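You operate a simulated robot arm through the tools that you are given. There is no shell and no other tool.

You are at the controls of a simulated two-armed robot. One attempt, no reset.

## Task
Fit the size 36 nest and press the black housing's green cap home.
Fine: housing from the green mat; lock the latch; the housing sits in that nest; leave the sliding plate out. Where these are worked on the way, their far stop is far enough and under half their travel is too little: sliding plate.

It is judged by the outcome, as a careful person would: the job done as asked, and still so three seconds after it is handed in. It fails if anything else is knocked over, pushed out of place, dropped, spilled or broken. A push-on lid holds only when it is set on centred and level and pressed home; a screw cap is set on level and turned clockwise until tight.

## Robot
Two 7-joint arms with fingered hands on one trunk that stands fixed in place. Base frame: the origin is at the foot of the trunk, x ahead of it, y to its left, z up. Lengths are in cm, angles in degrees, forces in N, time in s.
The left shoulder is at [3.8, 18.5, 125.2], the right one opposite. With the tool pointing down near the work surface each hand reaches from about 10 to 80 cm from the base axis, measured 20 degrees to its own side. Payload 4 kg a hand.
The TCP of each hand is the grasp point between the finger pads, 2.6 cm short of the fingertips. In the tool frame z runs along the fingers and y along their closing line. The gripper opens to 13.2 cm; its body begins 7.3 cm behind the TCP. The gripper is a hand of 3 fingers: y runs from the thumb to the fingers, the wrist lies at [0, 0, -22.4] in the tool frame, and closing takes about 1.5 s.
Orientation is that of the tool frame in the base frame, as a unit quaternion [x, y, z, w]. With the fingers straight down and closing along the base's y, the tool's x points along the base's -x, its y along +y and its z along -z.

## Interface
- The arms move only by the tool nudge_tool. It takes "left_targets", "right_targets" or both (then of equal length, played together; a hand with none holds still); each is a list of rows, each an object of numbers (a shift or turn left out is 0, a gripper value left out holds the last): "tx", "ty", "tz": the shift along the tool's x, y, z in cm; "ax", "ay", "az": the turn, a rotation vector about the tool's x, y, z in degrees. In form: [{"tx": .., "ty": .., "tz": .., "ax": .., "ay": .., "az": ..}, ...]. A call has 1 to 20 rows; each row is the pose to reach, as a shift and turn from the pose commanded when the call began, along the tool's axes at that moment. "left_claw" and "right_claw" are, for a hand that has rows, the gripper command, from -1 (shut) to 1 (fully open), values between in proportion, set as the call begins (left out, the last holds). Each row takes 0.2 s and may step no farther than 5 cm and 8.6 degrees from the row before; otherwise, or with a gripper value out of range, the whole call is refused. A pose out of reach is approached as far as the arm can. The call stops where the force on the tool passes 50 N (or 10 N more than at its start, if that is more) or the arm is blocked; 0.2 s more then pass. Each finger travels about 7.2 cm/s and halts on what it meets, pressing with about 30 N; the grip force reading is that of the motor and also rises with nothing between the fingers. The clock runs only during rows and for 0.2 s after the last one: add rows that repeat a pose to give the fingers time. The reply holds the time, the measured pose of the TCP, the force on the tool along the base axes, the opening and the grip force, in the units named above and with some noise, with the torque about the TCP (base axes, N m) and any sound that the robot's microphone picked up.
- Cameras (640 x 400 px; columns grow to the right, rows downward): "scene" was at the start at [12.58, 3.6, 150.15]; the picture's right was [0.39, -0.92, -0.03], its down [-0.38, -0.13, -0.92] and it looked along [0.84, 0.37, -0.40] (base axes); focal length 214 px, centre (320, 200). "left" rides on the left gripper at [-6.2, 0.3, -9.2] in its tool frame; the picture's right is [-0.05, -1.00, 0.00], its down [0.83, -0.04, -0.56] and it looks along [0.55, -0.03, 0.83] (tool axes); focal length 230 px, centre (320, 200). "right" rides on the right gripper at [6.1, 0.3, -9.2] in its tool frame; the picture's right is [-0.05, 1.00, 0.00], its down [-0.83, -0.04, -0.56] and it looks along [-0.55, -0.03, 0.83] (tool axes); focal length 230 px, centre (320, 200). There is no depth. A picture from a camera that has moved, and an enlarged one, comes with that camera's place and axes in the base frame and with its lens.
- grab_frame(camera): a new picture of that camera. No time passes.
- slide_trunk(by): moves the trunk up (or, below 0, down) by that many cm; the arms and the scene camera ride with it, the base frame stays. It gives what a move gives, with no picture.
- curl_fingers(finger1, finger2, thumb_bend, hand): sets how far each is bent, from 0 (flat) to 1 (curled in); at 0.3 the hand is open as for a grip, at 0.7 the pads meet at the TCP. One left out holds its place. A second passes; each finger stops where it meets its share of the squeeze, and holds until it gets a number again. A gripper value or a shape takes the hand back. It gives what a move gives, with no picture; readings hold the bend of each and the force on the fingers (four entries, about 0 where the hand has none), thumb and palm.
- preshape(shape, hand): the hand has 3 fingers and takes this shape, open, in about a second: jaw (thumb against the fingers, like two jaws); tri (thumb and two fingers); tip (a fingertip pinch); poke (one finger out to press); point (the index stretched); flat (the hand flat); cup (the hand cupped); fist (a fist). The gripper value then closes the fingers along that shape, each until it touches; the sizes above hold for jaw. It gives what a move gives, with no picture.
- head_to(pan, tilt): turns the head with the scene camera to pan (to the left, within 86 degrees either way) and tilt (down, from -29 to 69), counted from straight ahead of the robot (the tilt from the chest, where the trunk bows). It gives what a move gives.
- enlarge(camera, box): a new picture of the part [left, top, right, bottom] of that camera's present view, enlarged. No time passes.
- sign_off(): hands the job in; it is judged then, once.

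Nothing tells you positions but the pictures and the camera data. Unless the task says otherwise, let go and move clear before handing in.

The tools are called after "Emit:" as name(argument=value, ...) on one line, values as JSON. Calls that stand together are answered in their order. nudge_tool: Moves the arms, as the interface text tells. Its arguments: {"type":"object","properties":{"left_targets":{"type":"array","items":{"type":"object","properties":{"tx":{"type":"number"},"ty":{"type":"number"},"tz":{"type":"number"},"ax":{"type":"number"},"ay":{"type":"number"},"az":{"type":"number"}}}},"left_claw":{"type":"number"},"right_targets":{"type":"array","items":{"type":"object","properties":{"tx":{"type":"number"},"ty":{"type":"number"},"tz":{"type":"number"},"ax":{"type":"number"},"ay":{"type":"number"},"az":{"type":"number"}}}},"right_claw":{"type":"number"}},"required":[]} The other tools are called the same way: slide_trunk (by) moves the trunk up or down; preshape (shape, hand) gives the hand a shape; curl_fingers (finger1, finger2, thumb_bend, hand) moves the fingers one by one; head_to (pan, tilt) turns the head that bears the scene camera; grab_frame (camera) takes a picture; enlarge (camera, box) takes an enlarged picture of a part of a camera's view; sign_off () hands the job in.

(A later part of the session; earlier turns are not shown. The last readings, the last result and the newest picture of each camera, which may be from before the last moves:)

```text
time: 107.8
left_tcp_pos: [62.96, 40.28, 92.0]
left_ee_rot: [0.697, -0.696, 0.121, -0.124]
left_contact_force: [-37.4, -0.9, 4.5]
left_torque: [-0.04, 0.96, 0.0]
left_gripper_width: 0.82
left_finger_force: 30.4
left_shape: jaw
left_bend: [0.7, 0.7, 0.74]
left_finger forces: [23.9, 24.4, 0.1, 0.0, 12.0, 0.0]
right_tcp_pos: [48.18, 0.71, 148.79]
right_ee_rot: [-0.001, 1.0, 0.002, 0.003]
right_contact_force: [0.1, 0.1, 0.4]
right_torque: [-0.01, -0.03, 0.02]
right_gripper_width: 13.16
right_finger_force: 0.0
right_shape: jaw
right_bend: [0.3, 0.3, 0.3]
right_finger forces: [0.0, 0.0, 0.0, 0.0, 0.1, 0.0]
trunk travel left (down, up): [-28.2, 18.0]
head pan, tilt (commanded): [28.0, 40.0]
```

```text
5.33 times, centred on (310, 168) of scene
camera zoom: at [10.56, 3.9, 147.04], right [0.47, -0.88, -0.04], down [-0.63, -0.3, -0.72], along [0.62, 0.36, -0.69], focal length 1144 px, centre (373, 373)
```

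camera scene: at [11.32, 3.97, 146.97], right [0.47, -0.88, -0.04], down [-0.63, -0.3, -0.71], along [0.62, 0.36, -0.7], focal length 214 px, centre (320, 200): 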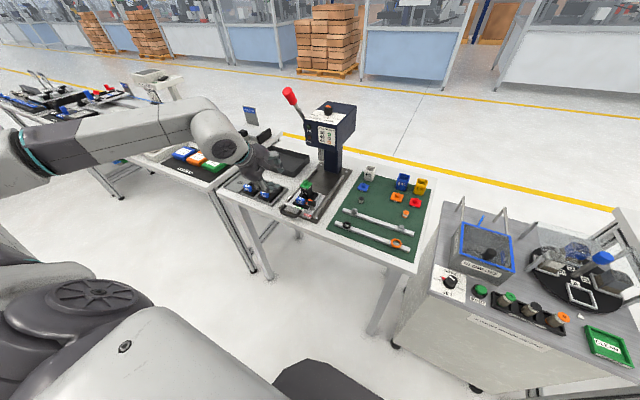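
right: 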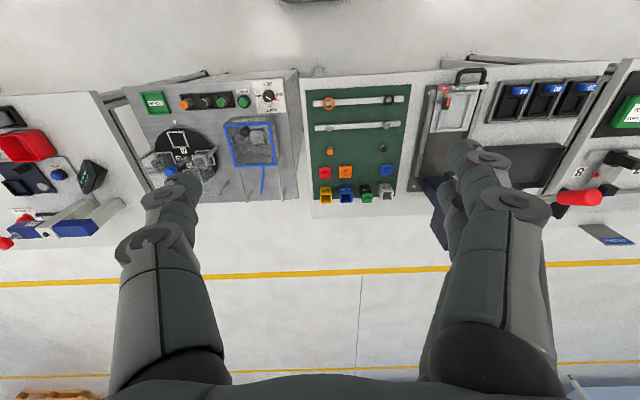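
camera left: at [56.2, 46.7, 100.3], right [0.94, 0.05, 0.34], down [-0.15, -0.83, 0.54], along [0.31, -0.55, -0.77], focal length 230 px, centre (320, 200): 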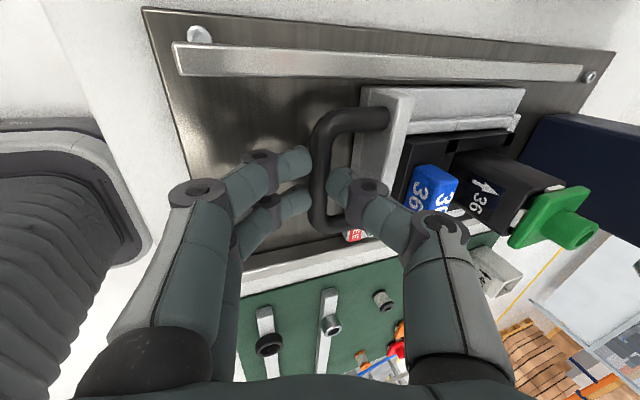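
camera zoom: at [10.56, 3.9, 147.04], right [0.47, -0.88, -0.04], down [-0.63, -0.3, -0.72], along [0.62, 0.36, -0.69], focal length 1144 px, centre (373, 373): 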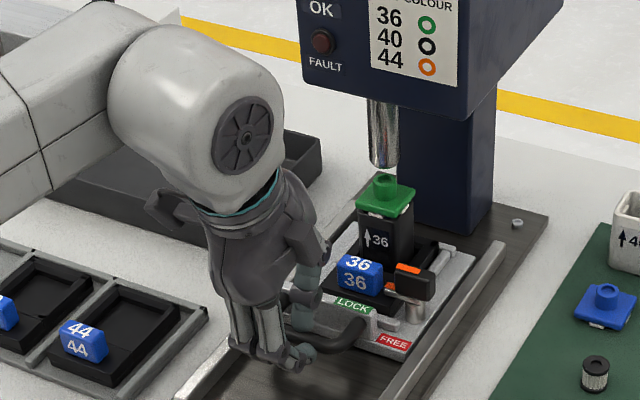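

The force jumped to 37 N, so the plate is at its far stop. I'll ease off the push, release the handle and move the hand up and back.

Emit:
nudge_tool(left_targets=[{"ty": 0.24, "tz": -0.09}, {"ty": 0.42, "tz": -0.15}, {"ty": 0.42, "tz": -0.15}])

Emit:
nudge_tool(left_targets=[{}, {}, {}, {}], left_claw=-0.64)

Emit:
enlarge(camera="scene", box=[265, 130, 355, 205])

Emit:
grab_frame(camera="left")

```text
time: 108.6
left_tcp_pos: [62.92, 40.23, 92.08]
left_ee_rot: [0.696, -0.696, 0.123, -0.124]
left_contact_force: [-24.2, 2.7, 7.6]
left_torque: [0.05, 0.63, -0.01]
left_gripper_width: 0.81
left_finger_force: 30.3
left_shape: jaw
left_bend: [0.7, 0.7, 0.74]
left_finger forces: [19.7, 20.0, 0.0, 0.0, 17.7, 0.0]
right_tcp_pos: [48.58, 0.71, 148.69]
right_ee_rot: [0.0, 1.0, 0.002, 0.002]
right_contact_force: [-0.5, 0.2, -0.5]
right_torque: [-0.02, -0.01, 0.01]
right_gripper_width: 13.19
right_finger_force: 0.1
right_shape: jaw
right_bend: [0.3, 0.3, 0.3]
right_finger forces: [0.0, 0.0, 0.1, 0.0, 0.0, 0.0]
trunk travel left (down, up): [-28.2, 18.0]
head pan, tilt (commanded): [28.0, 40.0]
```

```text
time: 109.6
left_tcp_pos: [63.07, 40.4, 91.96]
left_ee_rot: [0.696, -0.696, 0.124, -0.123]
left_contact_force: [-6.3, 2.2, 1.6]
left_torque: [0.01, 0.03, 0.04]
left_gripper_width: 2.39
left_finger_force: 0.1
left_shape: jaw
left_bend: [0.72, 0.72, 0.71]
left_finger forces: [1.4, 1.3, 0.0, 0.1, 4.2, 0.0]
right_tcp_pos: [48.75, 0.68, 148.54]
right_ee_rot: [0.0, 1.0, 0.002, 0.001]
right_contact_force: [-0.3, -0.2, 0.5]
right_torque: [0.02, -0.03, -0.04]
right_gripper_width: 13.19
right_finger_force: 0.1
right_shape: jaw
right_bend: [0.3, 0.3, 0.3]
right_finger forces: [0.0, 0.0, 0.0, 0.0, 0.0, 0.0]
trunk travel left (down, up): [-28.2, 18.0]
head pan, tilt (commanded): [28.0, 40.0]
```

```text
5.33 times, centred on (310, 168) of scene
camera zoom: at [11.13, 3.93, 146.99], right [0.47, -0.88, -0.04], down [-0.63, -0.3, -0.72], along [0.62, 0.36, -0.7], focal length 1144 px, centre (373, 373)
```

zoom: 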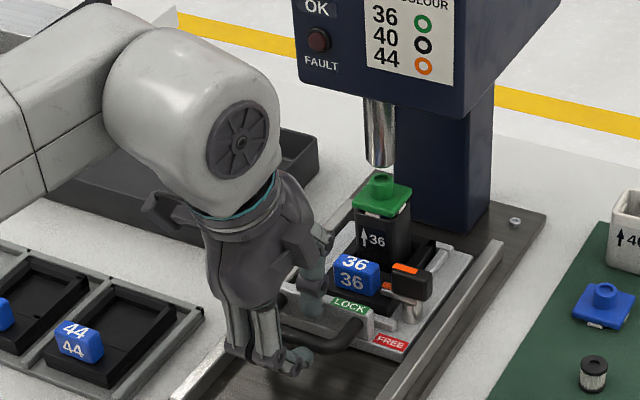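

```text
taken
camera left: at [59.6, 46.61, 100.43], right [0.94, 0.05, 0.34], down [-0.15, -0.83, 0.54], along [0.31, -0.55, -0.77], focal length 230 px, centre (320, 200)
```

left: 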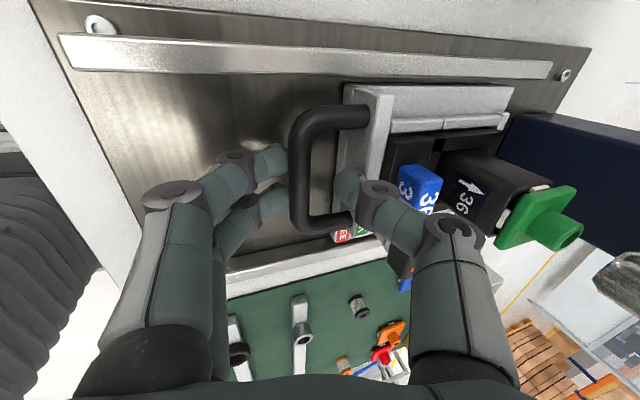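

Released; the thumb just touches the wall. I'll back it off slightly and withdraw along the finger direction.

Emit:
nudge_tool(left_targets=[{"ty": 0.15}, {"ty": 0.15, "tz": -1}, {"ty": 0.15, "tz": -3}, {"ty": 0.15, "tz": -6}, {"ty": 0.15, "tz": -9}, {"ty": 0.15, "tz": -9}])

Emit:
grab_frame(camera="left")

Emit:
grab_frame(camera="scene")

```text
time: 111.0
left_tcp_pos: [59.81, 40.56, 100.51]
left_ee_rot: [0.697, -0.696, 0.122, -0.123]
left_contact_force: [0.8, -0.5, -0.3]
left_torque: [-0.01, -0.02, -0.01]
left_gripper_width: 2.38
left_finger_force: 0.1
left_shape: jaw
left_bend: [0.73, 0.73, 0.7]
left_finger forces: [0.1, 0.0, 0.0, 0.0, 0.1, 0.0]
right_tcp_pos: [48.84, 0.75, 148.56]
right_ee_rot: [0.0, 1.0, 0.002, 0.001]
right_contact_force: [0.1, 0.5, 0.6]
right_torque: [0.0, -0.01, 0.0]
right_gripper_width: 13.17
right_finger_force: 0.1
right_shape: jaw
right_bend: [0.3, 0.3, 0.3]
right_finger forces: [0.0, 0.0, 0.1, 0.1, 0.0, 0.0]
trunk travel left (down, up): [-28.2, 18.0]
head pan, tilt (commanded): [28.0, 40.0]
```

```text
taken
camera left: at [56.36, 46.95, 109.09], right [0.94, 0.05, 0.34], down [-0.15, -0.83, 0.54], along [0.31, -0.55, -0.77], focal length 230 px, centre (320, 200)
```

left: 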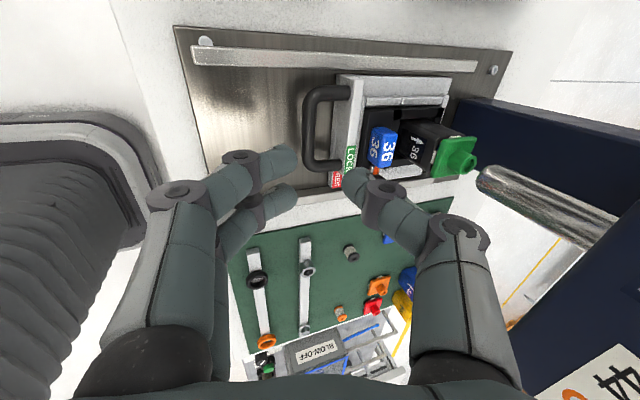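

```text
taken
camera scene: at [11.27, 3.95, 146.97], right [0.47, -0.88, -0.04], down [-0.63, -0.3, -0.72], along [0.62, 0.36, -0.7], focal length 214 px, centre (320, 200)
```

scene: 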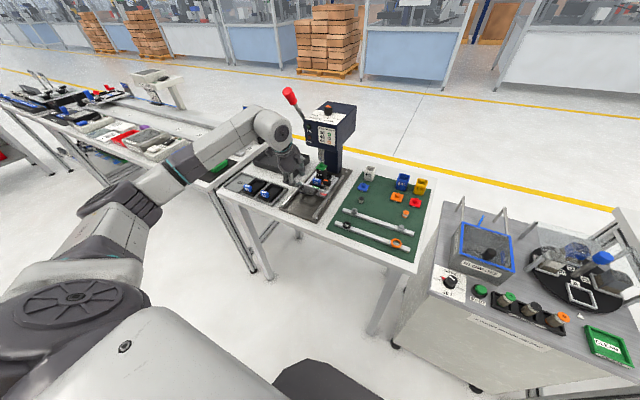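

The cap's boss is right under the ram. Now the lever: I'll withdraw the hand and turn it so that its camera looks forward at the lever and its pivot.

Emit:
nudge_tool(left_targets=[{"tx": -1, "ty": 1.2, "tz": -2.2, "ax": -3}, {"tx": -2, "ty": 2.4, "tz": -4.4, "ax": -6}, {"tx": -3, "ty": 3.6, "tz": -6.6, "ax": -9}, {"tx": -4, "ty": 4.8, "tz": -8.8, "ax": -12}, {"tx": -5, "ty": 6, "tz": -11, "ax": -15}, {"tx": -6.5, "ty": 7.2, "tz": -14, "ax": -18}, {"tx": -8, "ty": 8.4, "tz": -17.9, "ax": -20}, {"tx": -8, "ty": 8.4, "tz": -17.9, "ax": -20}])

Emit:
nudge_tool(left_targets=[{"az": 8.5}, {"az": 17}, {"az": 25.5}, {"az": 34}, {"az": 42.5}, {"az": 51}, {"az": 59.5}, {"az": 68}, {"az": 76.5}, {"az": 85}, {"az": 90}, {"az": 90}])

Emit:
nudge_tool(left_targets=[{"ay": -8, "tx": 0.5}, {"ay": -16, "tx": 1}, {"ay": -24, "tx": 1.5}, {"ay": -32, "tx": 2}, {"ay": -40, "tx": 2}, {"ay": -48, "tx": 2}, {"ay": -56, "tx": 2}, {"ay": -64, "tx": 2}, {"ay": -72, "tx": 2}, {"ay": -72, "tx": 2}], left_claw=1)

Emit:
grab_frame(camera="left")

Emit:
grab_frame(camera="scene")

```text
time: 112.8
left_tcp_pos: [45.69, 48.46, 113.82]
left_ee_rot: [-0.707, 0.707, 0.001, -0.001]
left_contact_force: [-0.2, 0.5, -0.9]
left_torque: [0.02, 0.0, -0.02]
left_gripper_width: 2.36
left_finger_force: 0.0
left_shape: jaw
left_bend: [0.73, 0.73, 0.7]
left_finger forces: [0.0, 0.0, 0.0, 0.0, 0.0, 0.1]
right_tcp_pos: [48.9, 0.74, 148.54]
right_ee_rot: [0.0, 1.0, 0.002, 0.001]
right_contact_force: [0.3, -0.3, -0.3]
right_torque: [-0.01, -0.01, 0.0]
right_gripper_width: 13.21
right_finger_force: 0.1
right_shape: jaw
right_bend: [0.3, 0.3, 0.3]
right_finger forces: [0.1, 0.0, 0.0, 0.0, 0.0, 0.0]
trunk travel left (down, up): [-28.2, 18.0]
head pan, tilt (commanded): [28.0, 40.0]
```

```text
time: 115.4
left_tcp_pos: [45.83, 48.42, 114.21]
left_ee_rot: [0.001, 1.0, 0.0, 0.0]
left_contact_force: [0.5, 0.2, -0.1]
left_torque: [0.0, -0.02, 0.01]
left_gripper_width: 2.38
left_finger_force: 0.0
left_shape: jaw
left_bend: [0.73, 0.73, 0.7]
left_finger forces: [0.1, 0.1, 0.0, 0.1, 0.0, 0.0]
right_tcp_pos: [48.99, 0.75, 148.48]
right_ee_rot: [0.0, 1.0, 0.002, 0.001]
right_contact_force: [0.2, 0.2, 0.3]
right_torque: [0.02, 0.02, 0.01]
right_gripper_width: 13.17
right_finger_force: 0.0
right_shape: jaw
right_bend: [0.3, 0.3, 0.3]
right_finger forces: [0.0, 0.1, 0.1, 0.0, 0.0, 0.0]
trunk travel left (down, up): [-28.2, 18.0]
head pan, tilt (commanded): [28.0, 40.0]
```

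```text
time: 117.6
left_tcp_pos: [43.96, 48.41, 114.39]
left_ee_rot: [0.0, 0.809, 0.0, 0.588]
left_contact_force: [0.0, 1.2, 0.3]
left_torque: [0.03, 0.03, 0.04]
left_gripper_width: 13.2
left_finger_force: 0.1
left_shape: jaw
left_bend: [0.3, 0.3, 0.3]
left_finger forces: [0.0, 0.1, 0.1, 0.0, 0.0, 0.1]
right_tcp_pos: [48.84, 0.75, 148.59]
right_ee_rot: [0.0, 1.0, 0.002, 0.001]
right_contact_force: [-0.3, -0.4, 0.9]
right_torque: [0.01, 0.01, 0.01]
right_gripper_width: 13.21
right_finger_force: 0.0
right_shape: jaw
right_bend: [0.3, 0.3, 0.3]
right_finger forces: [0.1, 0.0, 0.1, 0.1, 0.0, 0.1]
trunk travel left (down, up): [-28.2, 18.0]
head pan, tilt (commanded): [28.0, 40.0]
```

```text
taken
camera left: at [37.01, 48.78, 122.89], right [0.02, -1.0, 0.05], down [-0.78, -0.04, -0.62], along [0.62, -0.03, -0.78], focal length 230 px, centre (320, 200)
```

left: 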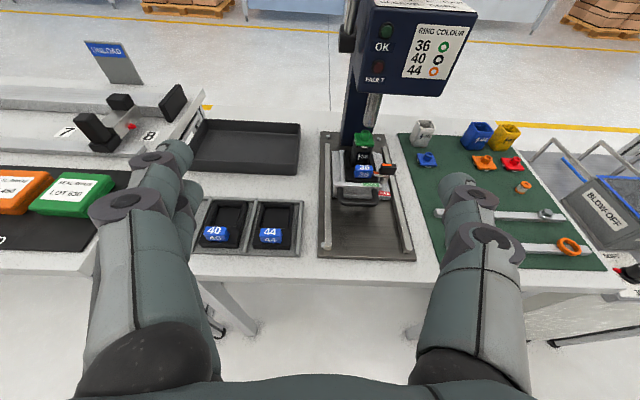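

```text
taken
camera scene: at [11.28, 3.89, 146.98], right [0.47, -0.88, -0.04], down [-0.63, -0.3, -0.72], along [0.62, 0.36, -0.7], focal length 214 px, centre (320, 200)
```

scene: 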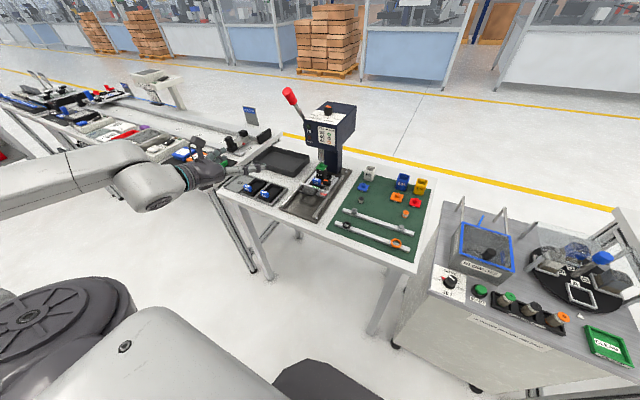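

The lever is just above the picture. I'll pitch up a little more and rise to see it.

Emit:
nudge_tool(left_targets=[{"tx": -2, "tz": -0.6, "ay": -8}, {"tx": -4, "tz": -1.2, "ay": -16}, {"tx": -5.7, "tz": -1.85, "ay": -24}, {"tx": -5.7, "tz": -1.85, "ay": -24}])

Emit:
grab_frame(camera="left")

Emit:
enlarge(camera="left", box=[280, 20, 480, 180])

```text
time: 118.6
left_tcp_pos: [44.09, 48.51, 120.17]
left_ee_rot: [0.0, 0.669, 0.0, 0.744]
left_contact_force: [-0.2, 0.7, 0.4]
left_torque: [0.02, -0.01, -0.03]
left_gripper_width: 13.17
left_finger_force: 0.0
left_shape: jaw
left_bend: [0.3, 0.3, 0.3]
left_finger forces: [0.1, 0.0, 0.1, 0.0, 0.1, 0.0]
right_tcp_pos: [48.82, 0.69, 148.52]
right_ee_rot: [-0.001, 1.0, 0.002, 0.0]
right_contact_force: [0.2, 0.5, 0.4]
right_torque: [-0.02, 0.02, 0.01]
right_gripper_width: 13.19
right_finger_force: 0.0
right_shape: jaw
right_bend: [0.3, 0.3, 0.3]
right_finger forces: [0.0, 0.1, 0.0, 0.1, 0.1, 0.0]
trunk travel left (down, up): [-28.2, 18.0]
head pan, tilt (commanded): [28.0, 40.0]
```

```text
taken
camera left: at [34.14, 48.97, 125.24], right [-0.01, -1.0, 0.05], down [-0.46, -0.04, -0.88], along [0.89, -0.03, -0.46], focal length 230 px, centre (320, 200)
```

left: 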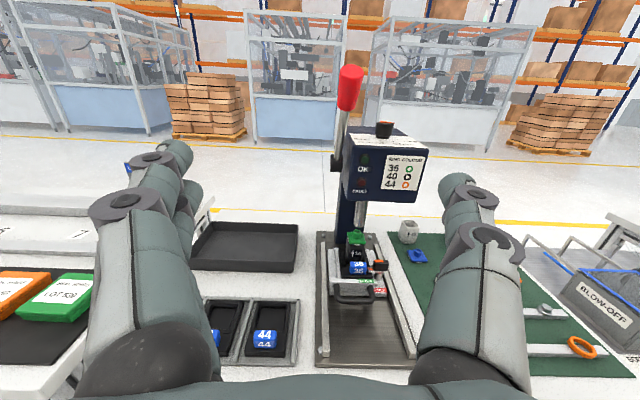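

```text
2.50 times, centred on (380, 100) of left
camera zoom: at [34.14, 48.97, 125.24], right [-0.01, -1.0, 0.05], down [-0.46, -0.04, -0.88], along [0.89, -0.03, -0.46], focal length 575 px, centre (170, 450)
```

zoom: 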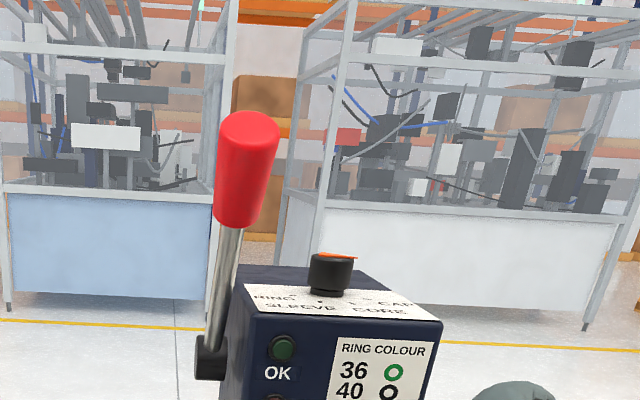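

The lever's hub is at about [73.9, 45.3, 112.1] and the knob centre at [67.1, 44.9, 124.45], so it leans toward the robot and will swing forward and down on a 14 cm radius. I'll set the hand to yaw +90 with its fingers in line with the lever.

Emit:
nudge_tool(left_targets=[{"tx": -1.06, "ty": -0.3, "tz": 0.28, "ay": 8}, {"tx": -2.1, "ty": -0.6, "tz": 0.56, "ay": 16}, {"tx": -3.2, "ty": -0.9, "tz": 0.84, "ay": 24}, {"tx": -4.2, "ty": -1.2, "tz": 1.1, "ay": 32}, {"tx": -5.3, "ty": -1.5, "tz": 1.4, "ay": 40}, {"tx": -6.35, "ty": -1.8, "tz": 1.7, "ay": 48}, {"tx": -7.4, "ty": -2.1, "tz": 2.0, "ay": 56}, {"tx": -8.5, "ty": -2.4, "tz": 2.25, "ay": 64}, {"tx": -9.5, "ty": -2.7, "tz": 2.5, "ay": 72}, {"tx": -10.6, "ty": -3, "tz": 2.8, "ay": 80}, {"tx": -11.6, "ty": -3.3, "tz": 3.1, "ay": 88}, {"tx": -12.7, "ty": -3.5, "tz": 3.37, "ay": 96}, {"tx": -12.7, "ty": -3.5, "tz": 3.37, "ay": 96}])

Emit:
nudge_tool(left_targets=[{"az": 8.5}, {"az": 17}, {"az": 25.5}, {"az": 34}, {"az": 42.5}, {"az": 51}, {"az": 59.5}, {"az": 68}, {"az": 76.5}, {"az": 85}, {"az": 90}, {"az": 90}], left_claw=-0.3)

Emit:
nudge_tool(left_targets=[{"ax": -7.2}, {"ax": -14.4}, {"ax": -21.6}, {"ax": -28.8}, {"ax": -28.8}])

Emit:
grab_frame(camera="left")

Emit:
grab_frame(camera="scene")

```text
time: 121.4
left_tcp_pos: [45.81, 44.87, 133.22]
left_ee_rot: [0.001, 1.0, 0.0, 0.0]
left_contact_force: [-0.2, 0.0, 0.1]
left_torque: [0.01, -0.03, 0.03]
left_gripper_width: 13.18
left_finger_force: 0.0
left_shape: jaw
left_bend: [0.3, 0.3, 0.3]
left_finger forces: [0.0, 0.1, 0.0, 0.0, 0.0, 0.0]
left hand out of reach, approached as far as the arm can: row 4
right_tcp_pos: [48.9, 0.82, 148.54]
right_ee_rot: [0.0, 1.0, 0.002, 0.001]
right_contact_force: [0.4, 0.0, -0.9]
right_torque: [-0.04, -0.01, 0.02]
right_gripper_width: 13.21
right_finger_force: 0.0
right_shape: jaw
right_bend: [0.3, 0.3, 0.3]
right_finger forces: [0.0, 0.0, 0.0, 0.0, 0.0, 0.0]
trunk travel left (down, up): [-28.2, 18.0]
head pan, tilt (commanded): [28.0, 40.0]
```

```text
time: 124.0
left_tcp_pos: [45.91, 44.85, 133.14]
left_ee_rot: [0.708, 0.707, 0.0, 0.0]
left_contact_force: [-0.6, -0.8, -0.1]
left_torque: [0.0, 0.0, -0.02]
left_gripper_width: 4.69
left_finger_force: 0.0
left_shape: jaw
left_bend: [0.73, 0.73, 0.7]
left_finger forces: [0.0, 0.0, 0.1, 0.0, 0.1, 0.1]
right_tcp_pos: [48.91, 0.75, 148.54]
right_ee_rot: [0.001, 1.0, 0.002, 0.001]
right_contact_force: [-0.7, 1.2, -0.1]
right_torque: [0.03, 0.01, 0.0]
right_gripper_width: 13.19
right_finger_force: 0.1
right_shape: jaw
right_bend: [0.3, 0.3, 0.3]
right_finger forces: [0.1, 0.1, 0.1, 0.0, 0.0, 0.0]
trunk travel left (down, up): [-28.2, 18.0]
head pan, tilt (commanded): [28.0, 40.0]
```

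```text
time: 125.2
left_tcp_pos: [45.86, 44.76, 133.08]
left_ee_rot: [0.685, 0.685, 0.177, 0.177]
left_contact_force: [0.5, -0.1, -1.0]
left_torque: [-0.01, 0.04, -0.01]
left_gripper_width: 4.67
left_finger_force: 0.1
left_shape: jaw
left_bend: [0.73, 0.73, 0.7]
left_finger forces: [0.1, 0.0, 0.1, 0.0, 0.0, 0.1]
right_tcp_pos: [48.8, 0.78, 148.56]
right_ee_rot: [0.0, 1.0, 0.003, 0.001]
right_contact_force: [0.5, -0.5, -0.2]
right_torque: [0.02, -0.02, 0.01]
right_gripper_width: 13.2
right_finger_force: 0.0
right_shape: jaw
right_bend: [0.3, 0.3, 0.3]
right_finger forces: [0.0, 0.1, 0.0, 0.0, 0.0, 0.0]
trunk travel left (down, up): [-28.2, 18.0]
head pan, tilt (commanded): [28.0, 40.0]
```

```text
taken
camera left: at [41.73, 38.8, 141.33], right [-0.87, -0.05, -0.48], down [-0.31, 0.83, 0.47], along [0.38, 0.55, -0.74], focal length 230 px, centre (320, 200)
```

left: 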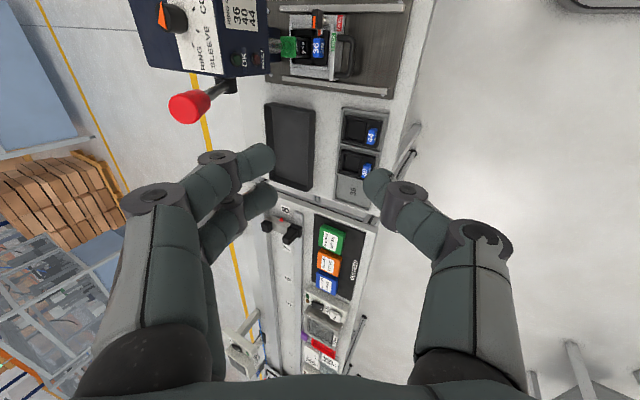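

```text
taken
camera scene: at [11.28, 3.89, 146.98], right [0.47, -0.88, -0.04], down [-0.63, -0.3, -0.72], along [0.62, 0.36, -0.7], focal length 214 px, centre (320, 200)
```

scene: 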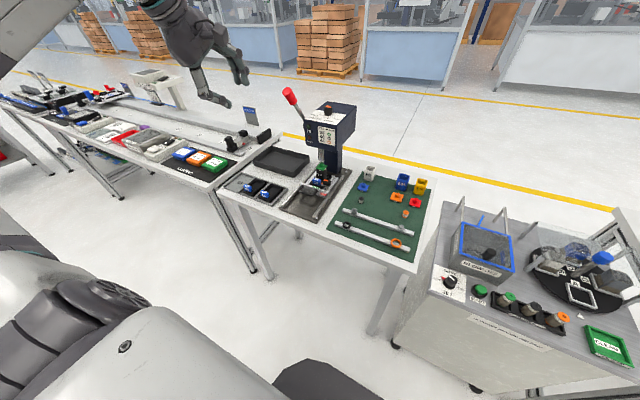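

The hand is aligned with the lever's axis. I'll move forward to a point just beyond the knob's end, in line with the lever.

Emit:
nudge_tool(left_targets=[{"ty": 2.9, "tz": 1.55}, {"ty": 5.8, "tz": 3.1}, {"ty": 8.7, "tz": 4.65}, {"ty": 11.6, "tz": 6.2}, {"ty": 14.46, "tz": 7.73}, {"ty": 14.46, "tz": 7.73}, {"ty": 14.46, "tz": 7.73}])

Emit:
grab_frame(camera="left")

Emit:
enlarge(camera="scene", box=[250, 40, 370, 140])

```text
time: 126.8
left_tcp_pos: [62.36, 44.7, 133.34]
left_ee_rot: [0.685, 0.684, 0.177, 0.177]
left_contact_force: [-0.4, 0.0, 0.3]
left_torque: [-0.03, 0.01, -0.01]
left_gripper_width: 4.65
left_finger_force: 0.1
left_shape: jaw
left_bend: [0.73, 0.73, 0.7]
left_finger forces: [0.0, 0.0, 0.0, 0.0, 0.0, 0.1]
right_tcp_pos: [48.87, 0.63, 148.6]
right_ee_rot: [0.001, 1.0, 0.002, 0.0]
right_contact_force: [-0.1, -0.3, -0.5]
right_torque: [0.0, 0.03, -0.01]
right_gripper_width: 13.17
right_finger_force: 0.0
right_shape: jaw
right_bend: [0.3, 0.3, 0.3]
right_finger forces: [0.0, 0.1, 0.0, 0.0, 0.1, 0.0]
trunk travel left (down, up): [-28.2, 18.0]
head pan, tilt (commanded): [28.0, 40.0]
```

```text
taken
camera left: at [58.22, 38.75, 141.48], right [-0.87, -0.05, -0.48], down [-0.31, 0.83, 0.47], along [0.38, 0.55, -0.74], focal length 230 px, centre (320, 200)
```

left: 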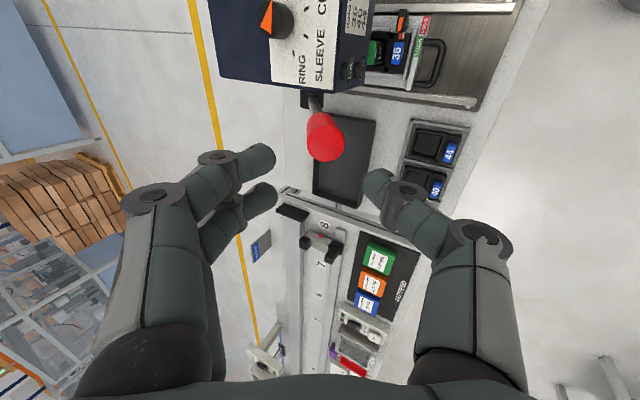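

```text
4.00 times, centred on (310, 90) of scene
camera zoom: at [11.16, 3.9, 146.99], right [0.47, -0.88, -0.04], down [-0.63, -0.3, -0.72], along [0.62, 0.36, -0.7], focal length 858 px, centre (360, 640)
```

zoom: 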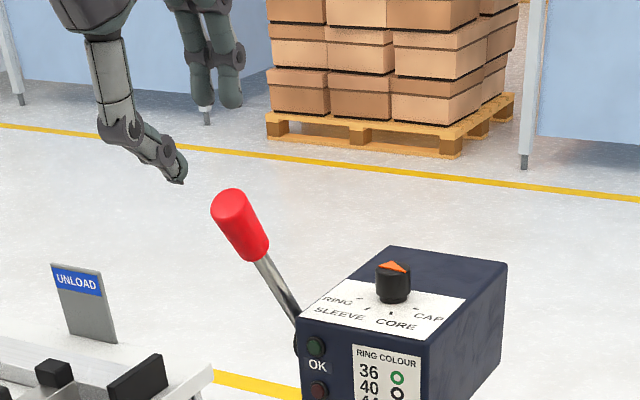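

The knob lies between fingers and thumb in this view. I'll zoom in on the knob and on the dial.

Emit:
enlarge(camera="left", box=[240, 90, 400, 230])

Emit:
enlarge(camera="left", box=[210, 0, 370, 90])

```text
2.86 times, centred on (320, 160) of left
camera zoom: at [58.22, 38.75, 141.48], right [-0.87, -0.05, -0.48], down [-0.31, 0.83, 0.47], along [0.38, 0.55, -0.74], focal length 657 px, centre (320, 314)
```

zoom: 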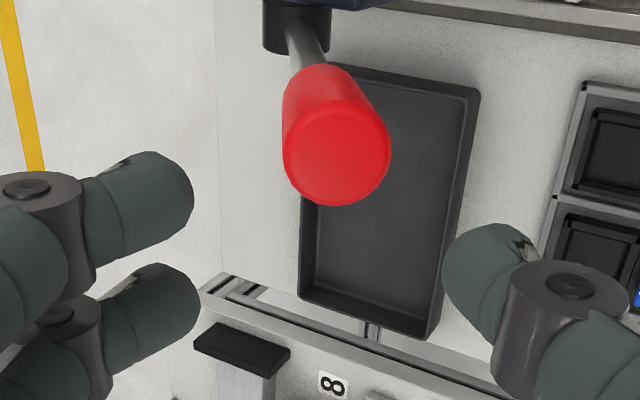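

```text
4.00 times, centred on (290, 45) of left
camera zoom: at [58.22, 38.75, 141.48], right [-0.87, -0.05, -0.48], down [-0.31, 0.83, 0.47], along [0.38, 0.55, -0.74], focal length 920 px, centre (440, 820)
```

zoom: 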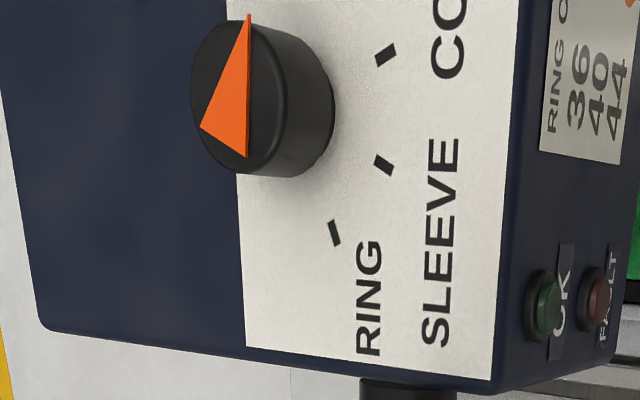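

The pointer direction matches the CAP tick exactly. I'll now slide the hand along the lever axis so that fingers and thumb straddle the knob.

Emit:
nudge_tool(left_targets=[{"ty": -0.15, "tz": 2}, {"ty": -0.15, "tz": 4}, {"ty": -0.15, "tz": 6}, {"ty": -0.15, "tz": 8}, {"ty": -0.15, "tz": 8}])

Emit:
grab_frame(camera="left")

Emit:
enlarge(camera="scene", box=[250, 40, 370, 140])

```text
time: 128.0
left_tcp_pos: [65.86, 45.01, 126.2]
left_ee_rot: [0.684, 0.685, 0.176, 0.176]
left_contact_force: [-0.3, 0.4, 0.0]
left_torque: [0.04, -0.03, -0.01]
left_gripper_width: 4.68
left_finger_force: 0.1
left_shape: jaw
left_bend: [0.73, 0.73, 0.7]
left_finger forces: [0.0, 0.0, 0.0, 0.0, 0.1, 0.1]
right_tcp_pos: [48.98, 0.7, 148.58]
right_ee_rot: [0.0, 1.0, 0.001, 0.002]
right_contact_force: [0.1, -0.2, -0.2]
right_torque: [0.0, -0.01, 0.0]
right_gripper_width: 13.19
right_finger_force: 0.0
right_shape: jaw
right_bend: [0.3, 0.3, 0.3]
right_finger forces: [0.0, 0.0, 0.0, 0.0, 0.1, 0.1]
trunk travel left (down, up): [-28.2, 18.0]
head pan, tilt (commanded): [28.0, 40.0]
```

```text
taken
camera left: at [61.7, 39.04, 134.39], right [-0.87, -0.05, -0.48], down [-0.31, 0.83, 0.47], along [0.38, 0.55, -0.74], focal length 230 px, centre (320, 200)
```

left: 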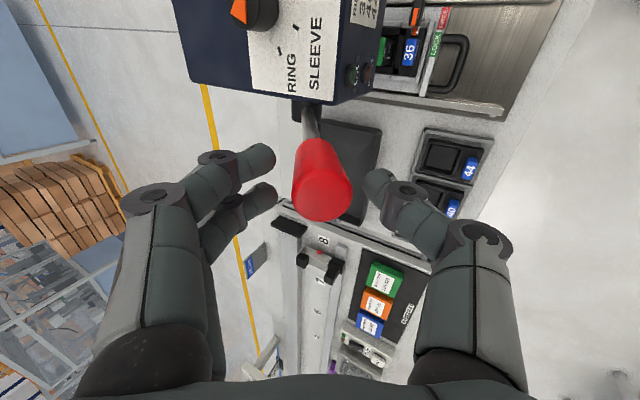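

```text
4.00 times, centred on (310, 90) of scene
camera zoom: at [11.21, 3.92, 146.98], right [0.47, -0.88, -0.04], down [-0.63, -0.3, -0.72], along [0.62, 0.36, -0.7], focal length 858 px, centre (360, 640)
```

zoom: 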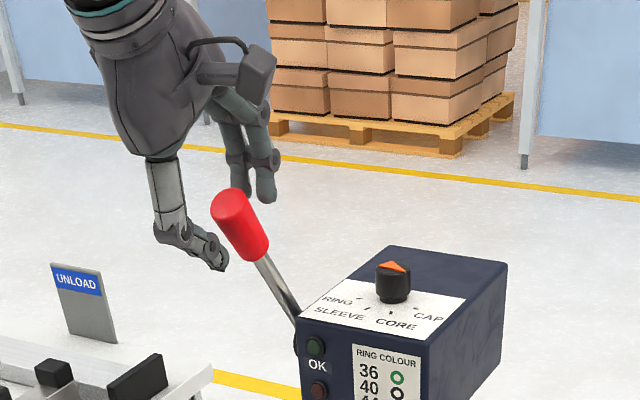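

The knob is straddled. I'll narrow the opening around it and swing the first 12° of the arc, watching the force.

Emit:
nudge_tool(left_targets=[{}, {}, {"ty": -0.566, "tz": 0.01, "ax": -2}, {"ty": -1.131, "tz": 0.04, "ax": -4}, {"ty": -1.695, "tz": 0.089, "ax": -6}, {"ty": -2.257, "tz": 0.158, "ax": -8}, {"ty": -2.817, "tz": 0.246, "ax": -10}, {"ty": -3.372, "tz": 0.354, "ax": -12}, {"ty": -3.372, "tz": 0.354, "ax": -12}], left_claw=-0.52)

Emit:
grab_frame(camera="left")

Emit:
enlarge(camera="scene", box=[240, 60, 370, 210])

```text
time: 130.0
left_tcp_pos: [63.27, 45.09, 124.22]
left_ee_rot: [0.663, 0.662, 0.247, 0.246]
left_contact_force: [0.9, 0.3, 0.0]
left_torque: [0.02, -0.02, 0.02]
left_gripper_width: 3.21
left_finger_force: 0.1
left_shape: jaw
left_bend: [0.73, 0.73, 0.7]
left_finger forces: [0.5, 0.3, 0.0, 0.0, 0.0, 0.1]
right_tcp_pos: [48.86, 0.73, 148.56]
right_ee_rot: [0.0, 1.0, 0.003, 0.0]
right_contact_force: [-0.5, 0.0, -0.7]
right_torque: [-0.01, 0.0, 0.0]
right_gripper_width: 13.18
right_finger_force: 0.0
right_shape: jaw
right_bend: [0.3, 0.3, 0.3]
right_finger forces: [0.1, 0.0, 0.1, 0.1, 0.2, 0.0]
trunk travel left (down, up): [-28.2, 18.0]
head pan, tilt (commanded): [28.0, 40.0]
```

```text
taken
camera left: at [57.5, 38.93, 131.41], right [-0.76, -0.05, -0.65], down [-0.4, 0.83, 0.39], along [0.52, 0.55, -0.65], focal length 230 px, centre (320, 200)
```

left: 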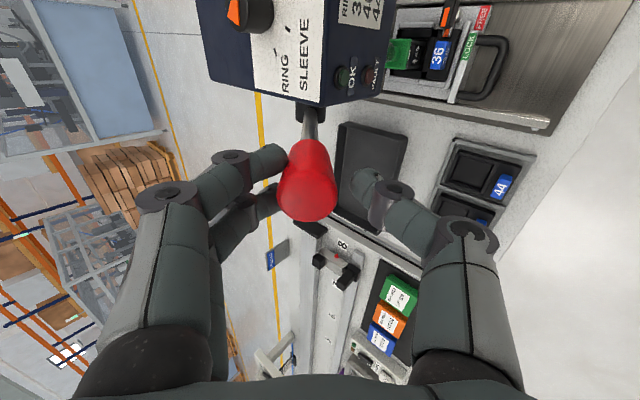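

```text
2.67 times, centred on (305, 135) of scene
camera zoom: at [11.28, 3.92, 146.97], right [0.47, -0.88, -0.04], down [-0.63, -0.3, -0.72], along [0.62, 0.36, -0.7], focal length 572 px, centre (360, 373)
```

zoom: 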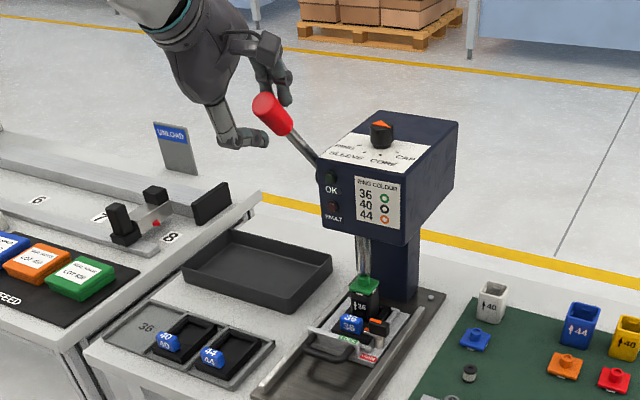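

The lever follows with almost no force. I'll continue the arc by another 20°.

Emit:
nudge_tool(left_targets=[{"ty": -0.708, "tz": 0.015, "ax": -2.5}, {"ty": -1.414, "tz": 0.062, "ax": -5}, {"ty": -2.117, "tz": 0.139, "ax": -7.5}, {"ty": -2.817, "tz": 0.246, "ax": -10}, {"ty": -3.511, "tz": 0.385, "ax": -12.5}, {"ty": -4.198, "tz": 0.553, "ax": -15}, {"ty": -4.878, "tz": 0.751, "ax": -17.5}, {"ty": -5.548, "tz": 0.978, "ax": -20}, {"ty": -5.548, "tz": 0.978, "ax": -20}])

Emit:
grab_frame(camera="left")

Emit:
enlarge(camera="scene", box=[240, 60, 370, 210])

```text
time: 132.0
left_tcp_pos: [59.65, 44.88, 119.91]
left_ee_rot: [0.61, 0.61, 0.358, 0.358]
left_contact_force: [4.2, 2.4, 4.0]
left_torque: [0.0, -0.06, 0.1]
left_gripper_width: 3.45
left_finger_force: 0.0
left_shape: jaw
left_bend: [0.72, 0.72, 0.7]
left_finger forces: [2.6, 3.3, 0.0, 0.1, 0.0, 0.0]
right_tcp_pos: [48.9, 0.72, 148.55]
right_ee_rot: [0.0, 1.0, 0.001, 0.002]
right_contact_force: [0.0, 0.0, 0.4]
right_torque: [0.01, 0.01, 0.02]
right_gripper_width: 13.2
right_finger_force: 0.0
right_shape: jaw
right_bend: [0.3, 0.3, 0.3]
right_finger forces: [0.0, 0.0, 0.0, 0.1, 0.0, 0.0]
trunk travel left (down, up): [-28.2, 18.0]
head pan, tilt (commanded): [28.0, 40.0]
```

```text
taken
camera left: at [51.73, 38.91, 124.71], right [-0.49, -0.05, -0.87], down [-0.51, 0.83, 0.23], along [0.71, 0.55, -0.43], focal length 230 px, centre (320, 200)
```

left: 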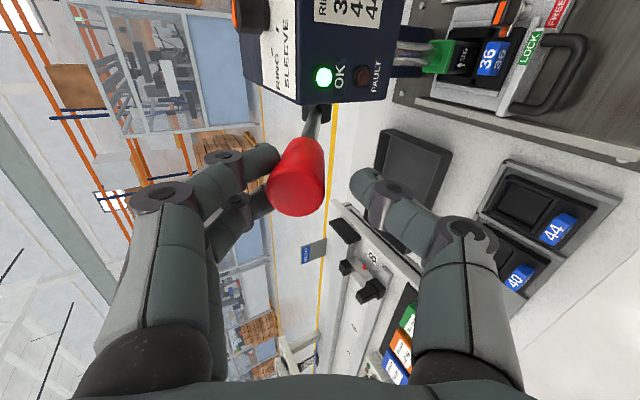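

```text
2.67 times, centred on (305, 135) of scene
camera zoom: at [11.27, 3.92, 146.98], right [0.47, -0.88, -0.04], down [-0.63, -0.3, -0.72], along [0.62, 0.36, -0.7], focal length 572 px, centre (360, 373)
```

zoom: 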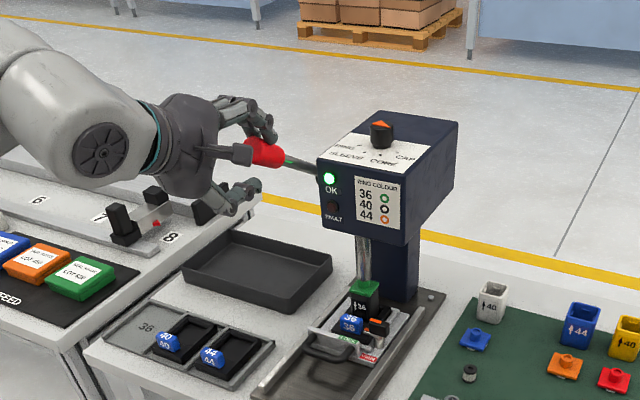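

The green OK lamp has lit. I'll look closely at the ram and cap before continuing.

Emit:
enlarge(camera="left", box=[370, 0, 530, 110])

Emit:
enlarge(camera="scene", box=[300, 140, 350, 200])

```text
3.64 times, centred on (450, 55) of left
camera zoom: at [51.73, 38.91, 124.71], right [-0.49, -0.05, -0.87], down [-0.51, 0.83, 0.23], along [0.71, 0.55, -0.43], focal length 837 px, centre (-153, 727)
```

zoom: 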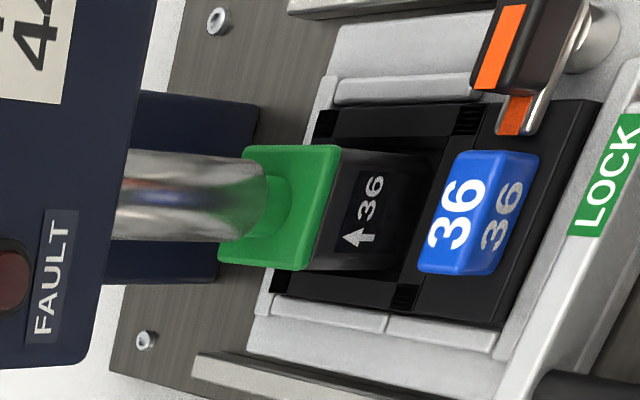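

```text
6.67 times, centred on (325, 170) of scene
camera zoom: at [11.27, 3.92, 146.98], right [0.47, -0.88, -0.04], down [-0.63, -0.3, -0.72], along [0.62, 0.36, -0.7], focal length 1430 px, centre (287, 400)
```

zoom: 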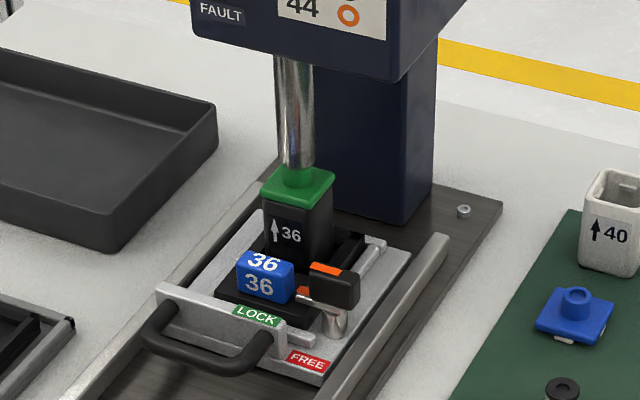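

The cap now looks flush with the body under the ram. I'll continue the lever gently until it firmly resists.

Emit:
nudge_tool(left_targets=[{"ty": -0.283, "tz": 0.002, "ax": -1}, {"ty": -0.566, "tz": 0.01, "ax": -2}, {"ty": -0.849, "tz": 0.022, "ax": -3}, {"ty": -1.131, "tz": 0.04, "ax": -4}, {"ty": -1.414, "tz": 0.062, "ax": -5}, {"ty": -1.695, "tz": 0.089, "ax": -6}, {"ty": -1.695, "tz": 0.089, "ax": -6}])

Emit:
enlarge(camera="left", box=[370, 0, 530, 110])

Emit:
enlarge(camera="scene", box=[300, 140, 350, 200])

```text
time: 133.6
left_tcp_pos: [58.97, 44.85, 118.64]
left_ee_rot: [0.59, 0.59, 0.39, 0.389]
left_contact_force: [15.2, 5.5, 14.8]
left_torque: [-0.11, -0.09, 0.16]
left_gripper_width: 5.1
left_finger_force: 0.2
left_shape: jaw
left_bend: [0.67, 0.68, 0.7]
left_finger forces: [10.2, 11.2, 0.0, 0.1, 0.0, 0.0]
right_tcp_pos: [48.94, 0.74, 148.38]
right_ee_rot: [0.0, 1.0, 0.001, 0.0]
right_contact_force: [0.4, 0.0, 0.1]
right_torque: [0.04, 0.0, 0.0]
right_gripper_width: 13.18
right_finger_force: 0.0
right_shape: jaw
right_bend: [0.3, 0.3, 0.3]
right_finger forces: [0.1, 0.0, 0.0, 0.0, 0.0, 0.0]
trunk travel left (down, up): [-28.2, 18.0]
head pan, tilt (commanded): [28.0, 40.0]
```

```text
3.64 times, centred on (450, 55) of left
camera zoom: at [50.59, 38.91, 122.46], right [-0.39, -0.05, -0.92], down [-0.53, 0.83, 0.18], along [0.75, 0.55, -0.35], focal length 837 px, centre (-153, 727)
```

zoom: 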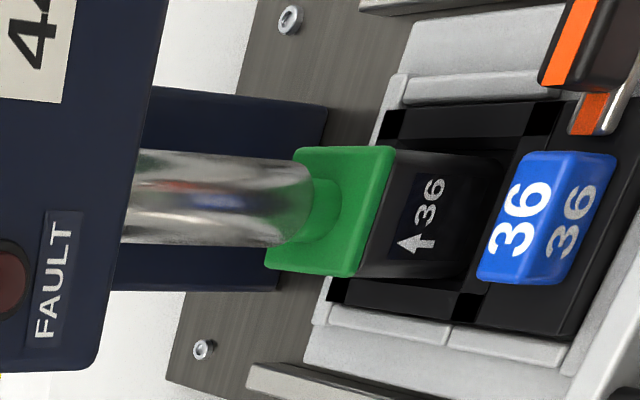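

```text
6.67 times, centred on (325, 170) of scene
camera zoom: at [11.38, 3.91, 146.97], right [0.47, -0.88, -0.04], down [-0.63, -0.3, -0.71], along [0.62, 0.36, -0.7], focal length 1430 px, centre (287, 400)
```

zoom: 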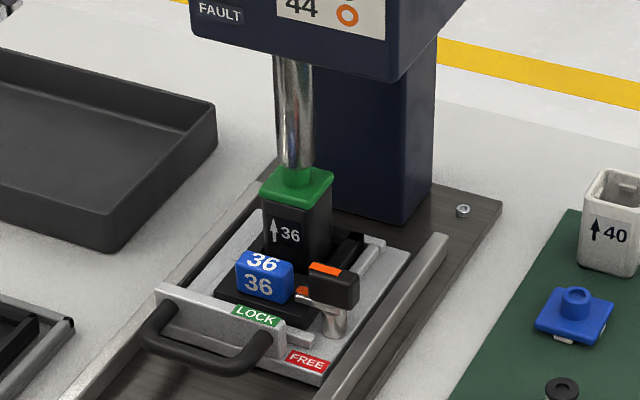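

The lever has bottomed: the fingers yield at about 21 N and the ram no longer moves. I'll press slightly harder once to be sure.

Emit:
nudge_tool(left_targets=[{"ty": -0.283, "tz": 0.002, "ax": -1}, {"ty": -0.566, "tz": 0.01, "ax": -2}, {"ty": -0.849, "tz": 0.022, "ax": -3}, {"ty": -1.131, "tz": 0.04, "ax": -4}, {"ty": -1.131, "tz": 0.04, "ax": -4}], left_claw=-0.7)

Emit:
enlarge(camera="left", box=[250, 0, 530, 230])

Emit:
enlarge(camera="scene", box=[300, 140, 350, 200])

```text
time: 134.8
left_tcp_pos: [58.86, 44.98, 117.78]
left_ee_rot: [0.576, 0.575, 0.412, 0.411]
left_contact_force: [25.2, 7.3, 26.2]
left_torque: [-0.27, 0.06, 0.3]
left_gripper_width: 6.25
left_finger_force: 0.1
left_shape: jaw
left_bend: [0.58, 0.59, 0.7]
left_finger forces: [17.8, 21.0, 0.0, 0.0, 0.1, 0.0]
right_tcp_pos: [49.12, 0.64, 148.42]
right_ee_rot: [0.0, 1.0, 0.001, 0.0]
right_contact_force: [-0.8, -0.7, 0.9]
right_torque: [-0.05, -0.03, 0.01]
right_gripper_width: 13.17
right_finger_force: 0.0
right_shape: jaw
right_bend: [0.3, 0.3, 0.3]
right_finger forces: [0.0, 0.1, 0.0, 0.0, 0.0, 0.0]
trunk travel left (down, up): [-28.2, 18.0]
head pan, tilt (commanded): [28.0, 40.0]
```

```text
1.74 times, centred on (390, 115) of left
camera zoom: at [50.09, 38.89, 121.04], right [-0.32, -0.05, -0.94], down [-0.54, 0.83, 0.14], along [0.78, 0.56, -0.3], focal length 400 px, centre (198, 348)
```

zoom: 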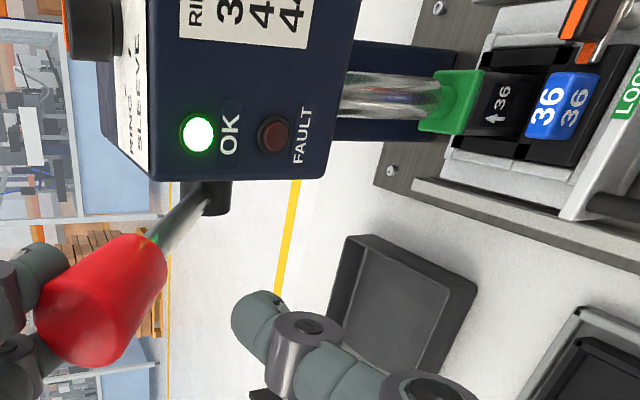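

```text
6.67 times, centred on (325, 170) of scene
camera zoom: at [11.47, 3.88, 146.97], right [0.47, -0.88, -0.04], down [-0.63, -0.3, -0.71], along [0.62, 0.36, -0.7], focal length 1430 px, centre (287, 400)
```

zoom: 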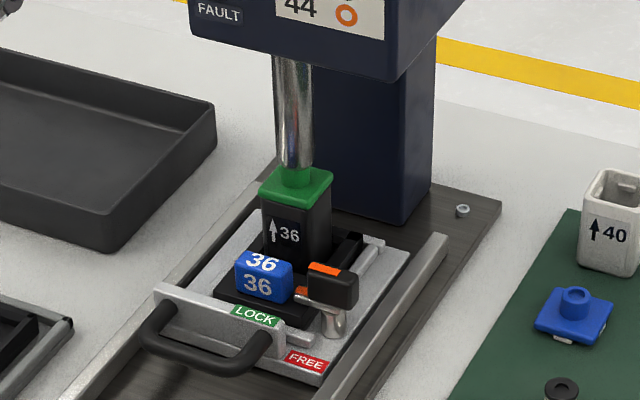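

Firm at 36 N with the OK lamp on: the cap is home. I'll now swing the lever back up along the same arc, with the thumb guiding it.

Emit:
nudge_tool(left_targets=[{"ty": 0.849, "tz": 0.022, "ax": 3}, {"ty": 1.695, "tz": 0.089, "ax": 6}, {"ty": 2.537, "tz": 0.2, "ax": 9}, {"ty": 3.372, "tz": 0.354, "ax": 12}, {"ty": 4.198, "tz": 0.553, "ax": 15}, {"ty": 5.012, "tz": 0.794, "ax": 18}, {"ty": 5.813, "tz": 1.077, "ax": 21}, {"ty": 5.813, "tz": 1.077, "ax": 21}], left_claw=-0.5)

Emit:
grab_frame(camera="left")

Emit:
enlarge(camera="scene", box=[240, 60, 370, 210])

```text
time: 136.6
left_tcp_pos: [61.29, 44.85, 122.66]
left_ee_rot: [0.642, 0.641, 0.298, 0.298]
left_contact_force: [1.6, 0.0, -1.3]
left_torque: [0.0, 0.06, 0.01]
left_gripper_width: 3.37
left_finger_force: 0.0
left_shape: jaw
left_bend: [0.73, 0.73, 0.7]
left_finger forces: [0.1, 0.1, 0.0, 0.1, 0.6, 0.0]
right_tcp_pos: [48.86, 0.82, 148.61]
right_ee_rot: [0.0, 1.0, 0.002, 0.001]
right_contact_force: [0.3, -0.5, 0.7]
right_torque: [-0.03, 0.0, -0.01]
right_gripper_width: 13.19
right_finger_force: 0.1
right_shape: jaw
right_bend: [0.3, 0.3, 0.3]
right_finger forces: [0.0, 0.0, 0.1, 0.1, 0.0, 0.0]
trunk travel left (down, up): [-28.2, 18.0]
head pan, tilt (commanded): [28.0, 40.0]
```

```text
taken
camera left: at [54.39, 38.89, 128.73], right [-0.65, -0.05, -0.76], down [-0.45, 0.83, 0.33], along [0.62, 0.55, -0.56], focal length 230 px, centre (320, 200)
```

left: 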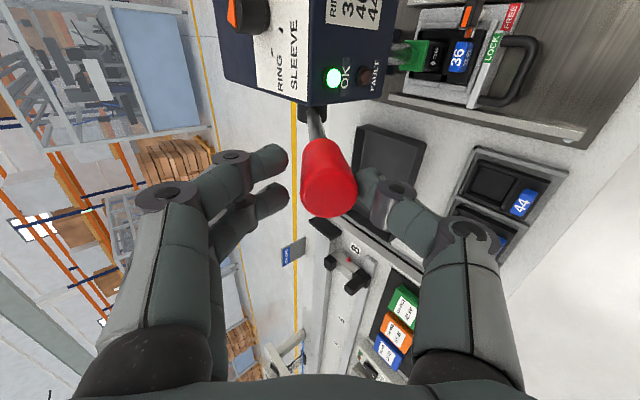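

```text
2.67 times, centred on (305, 135) of scene
camera zoom: at [11.22, 3.97, 146.98], right [0.47, -0.88, -0.04], down [-0.63, -0.3, -0.72], along [0.62, 0.36, -0.7], focal length 572 px, centre (360, 373)
```

zoom: 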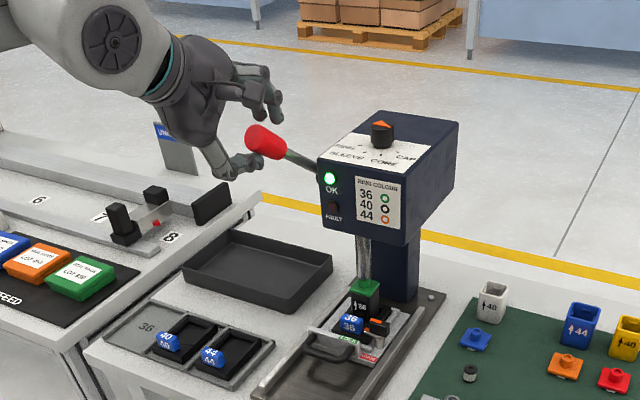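

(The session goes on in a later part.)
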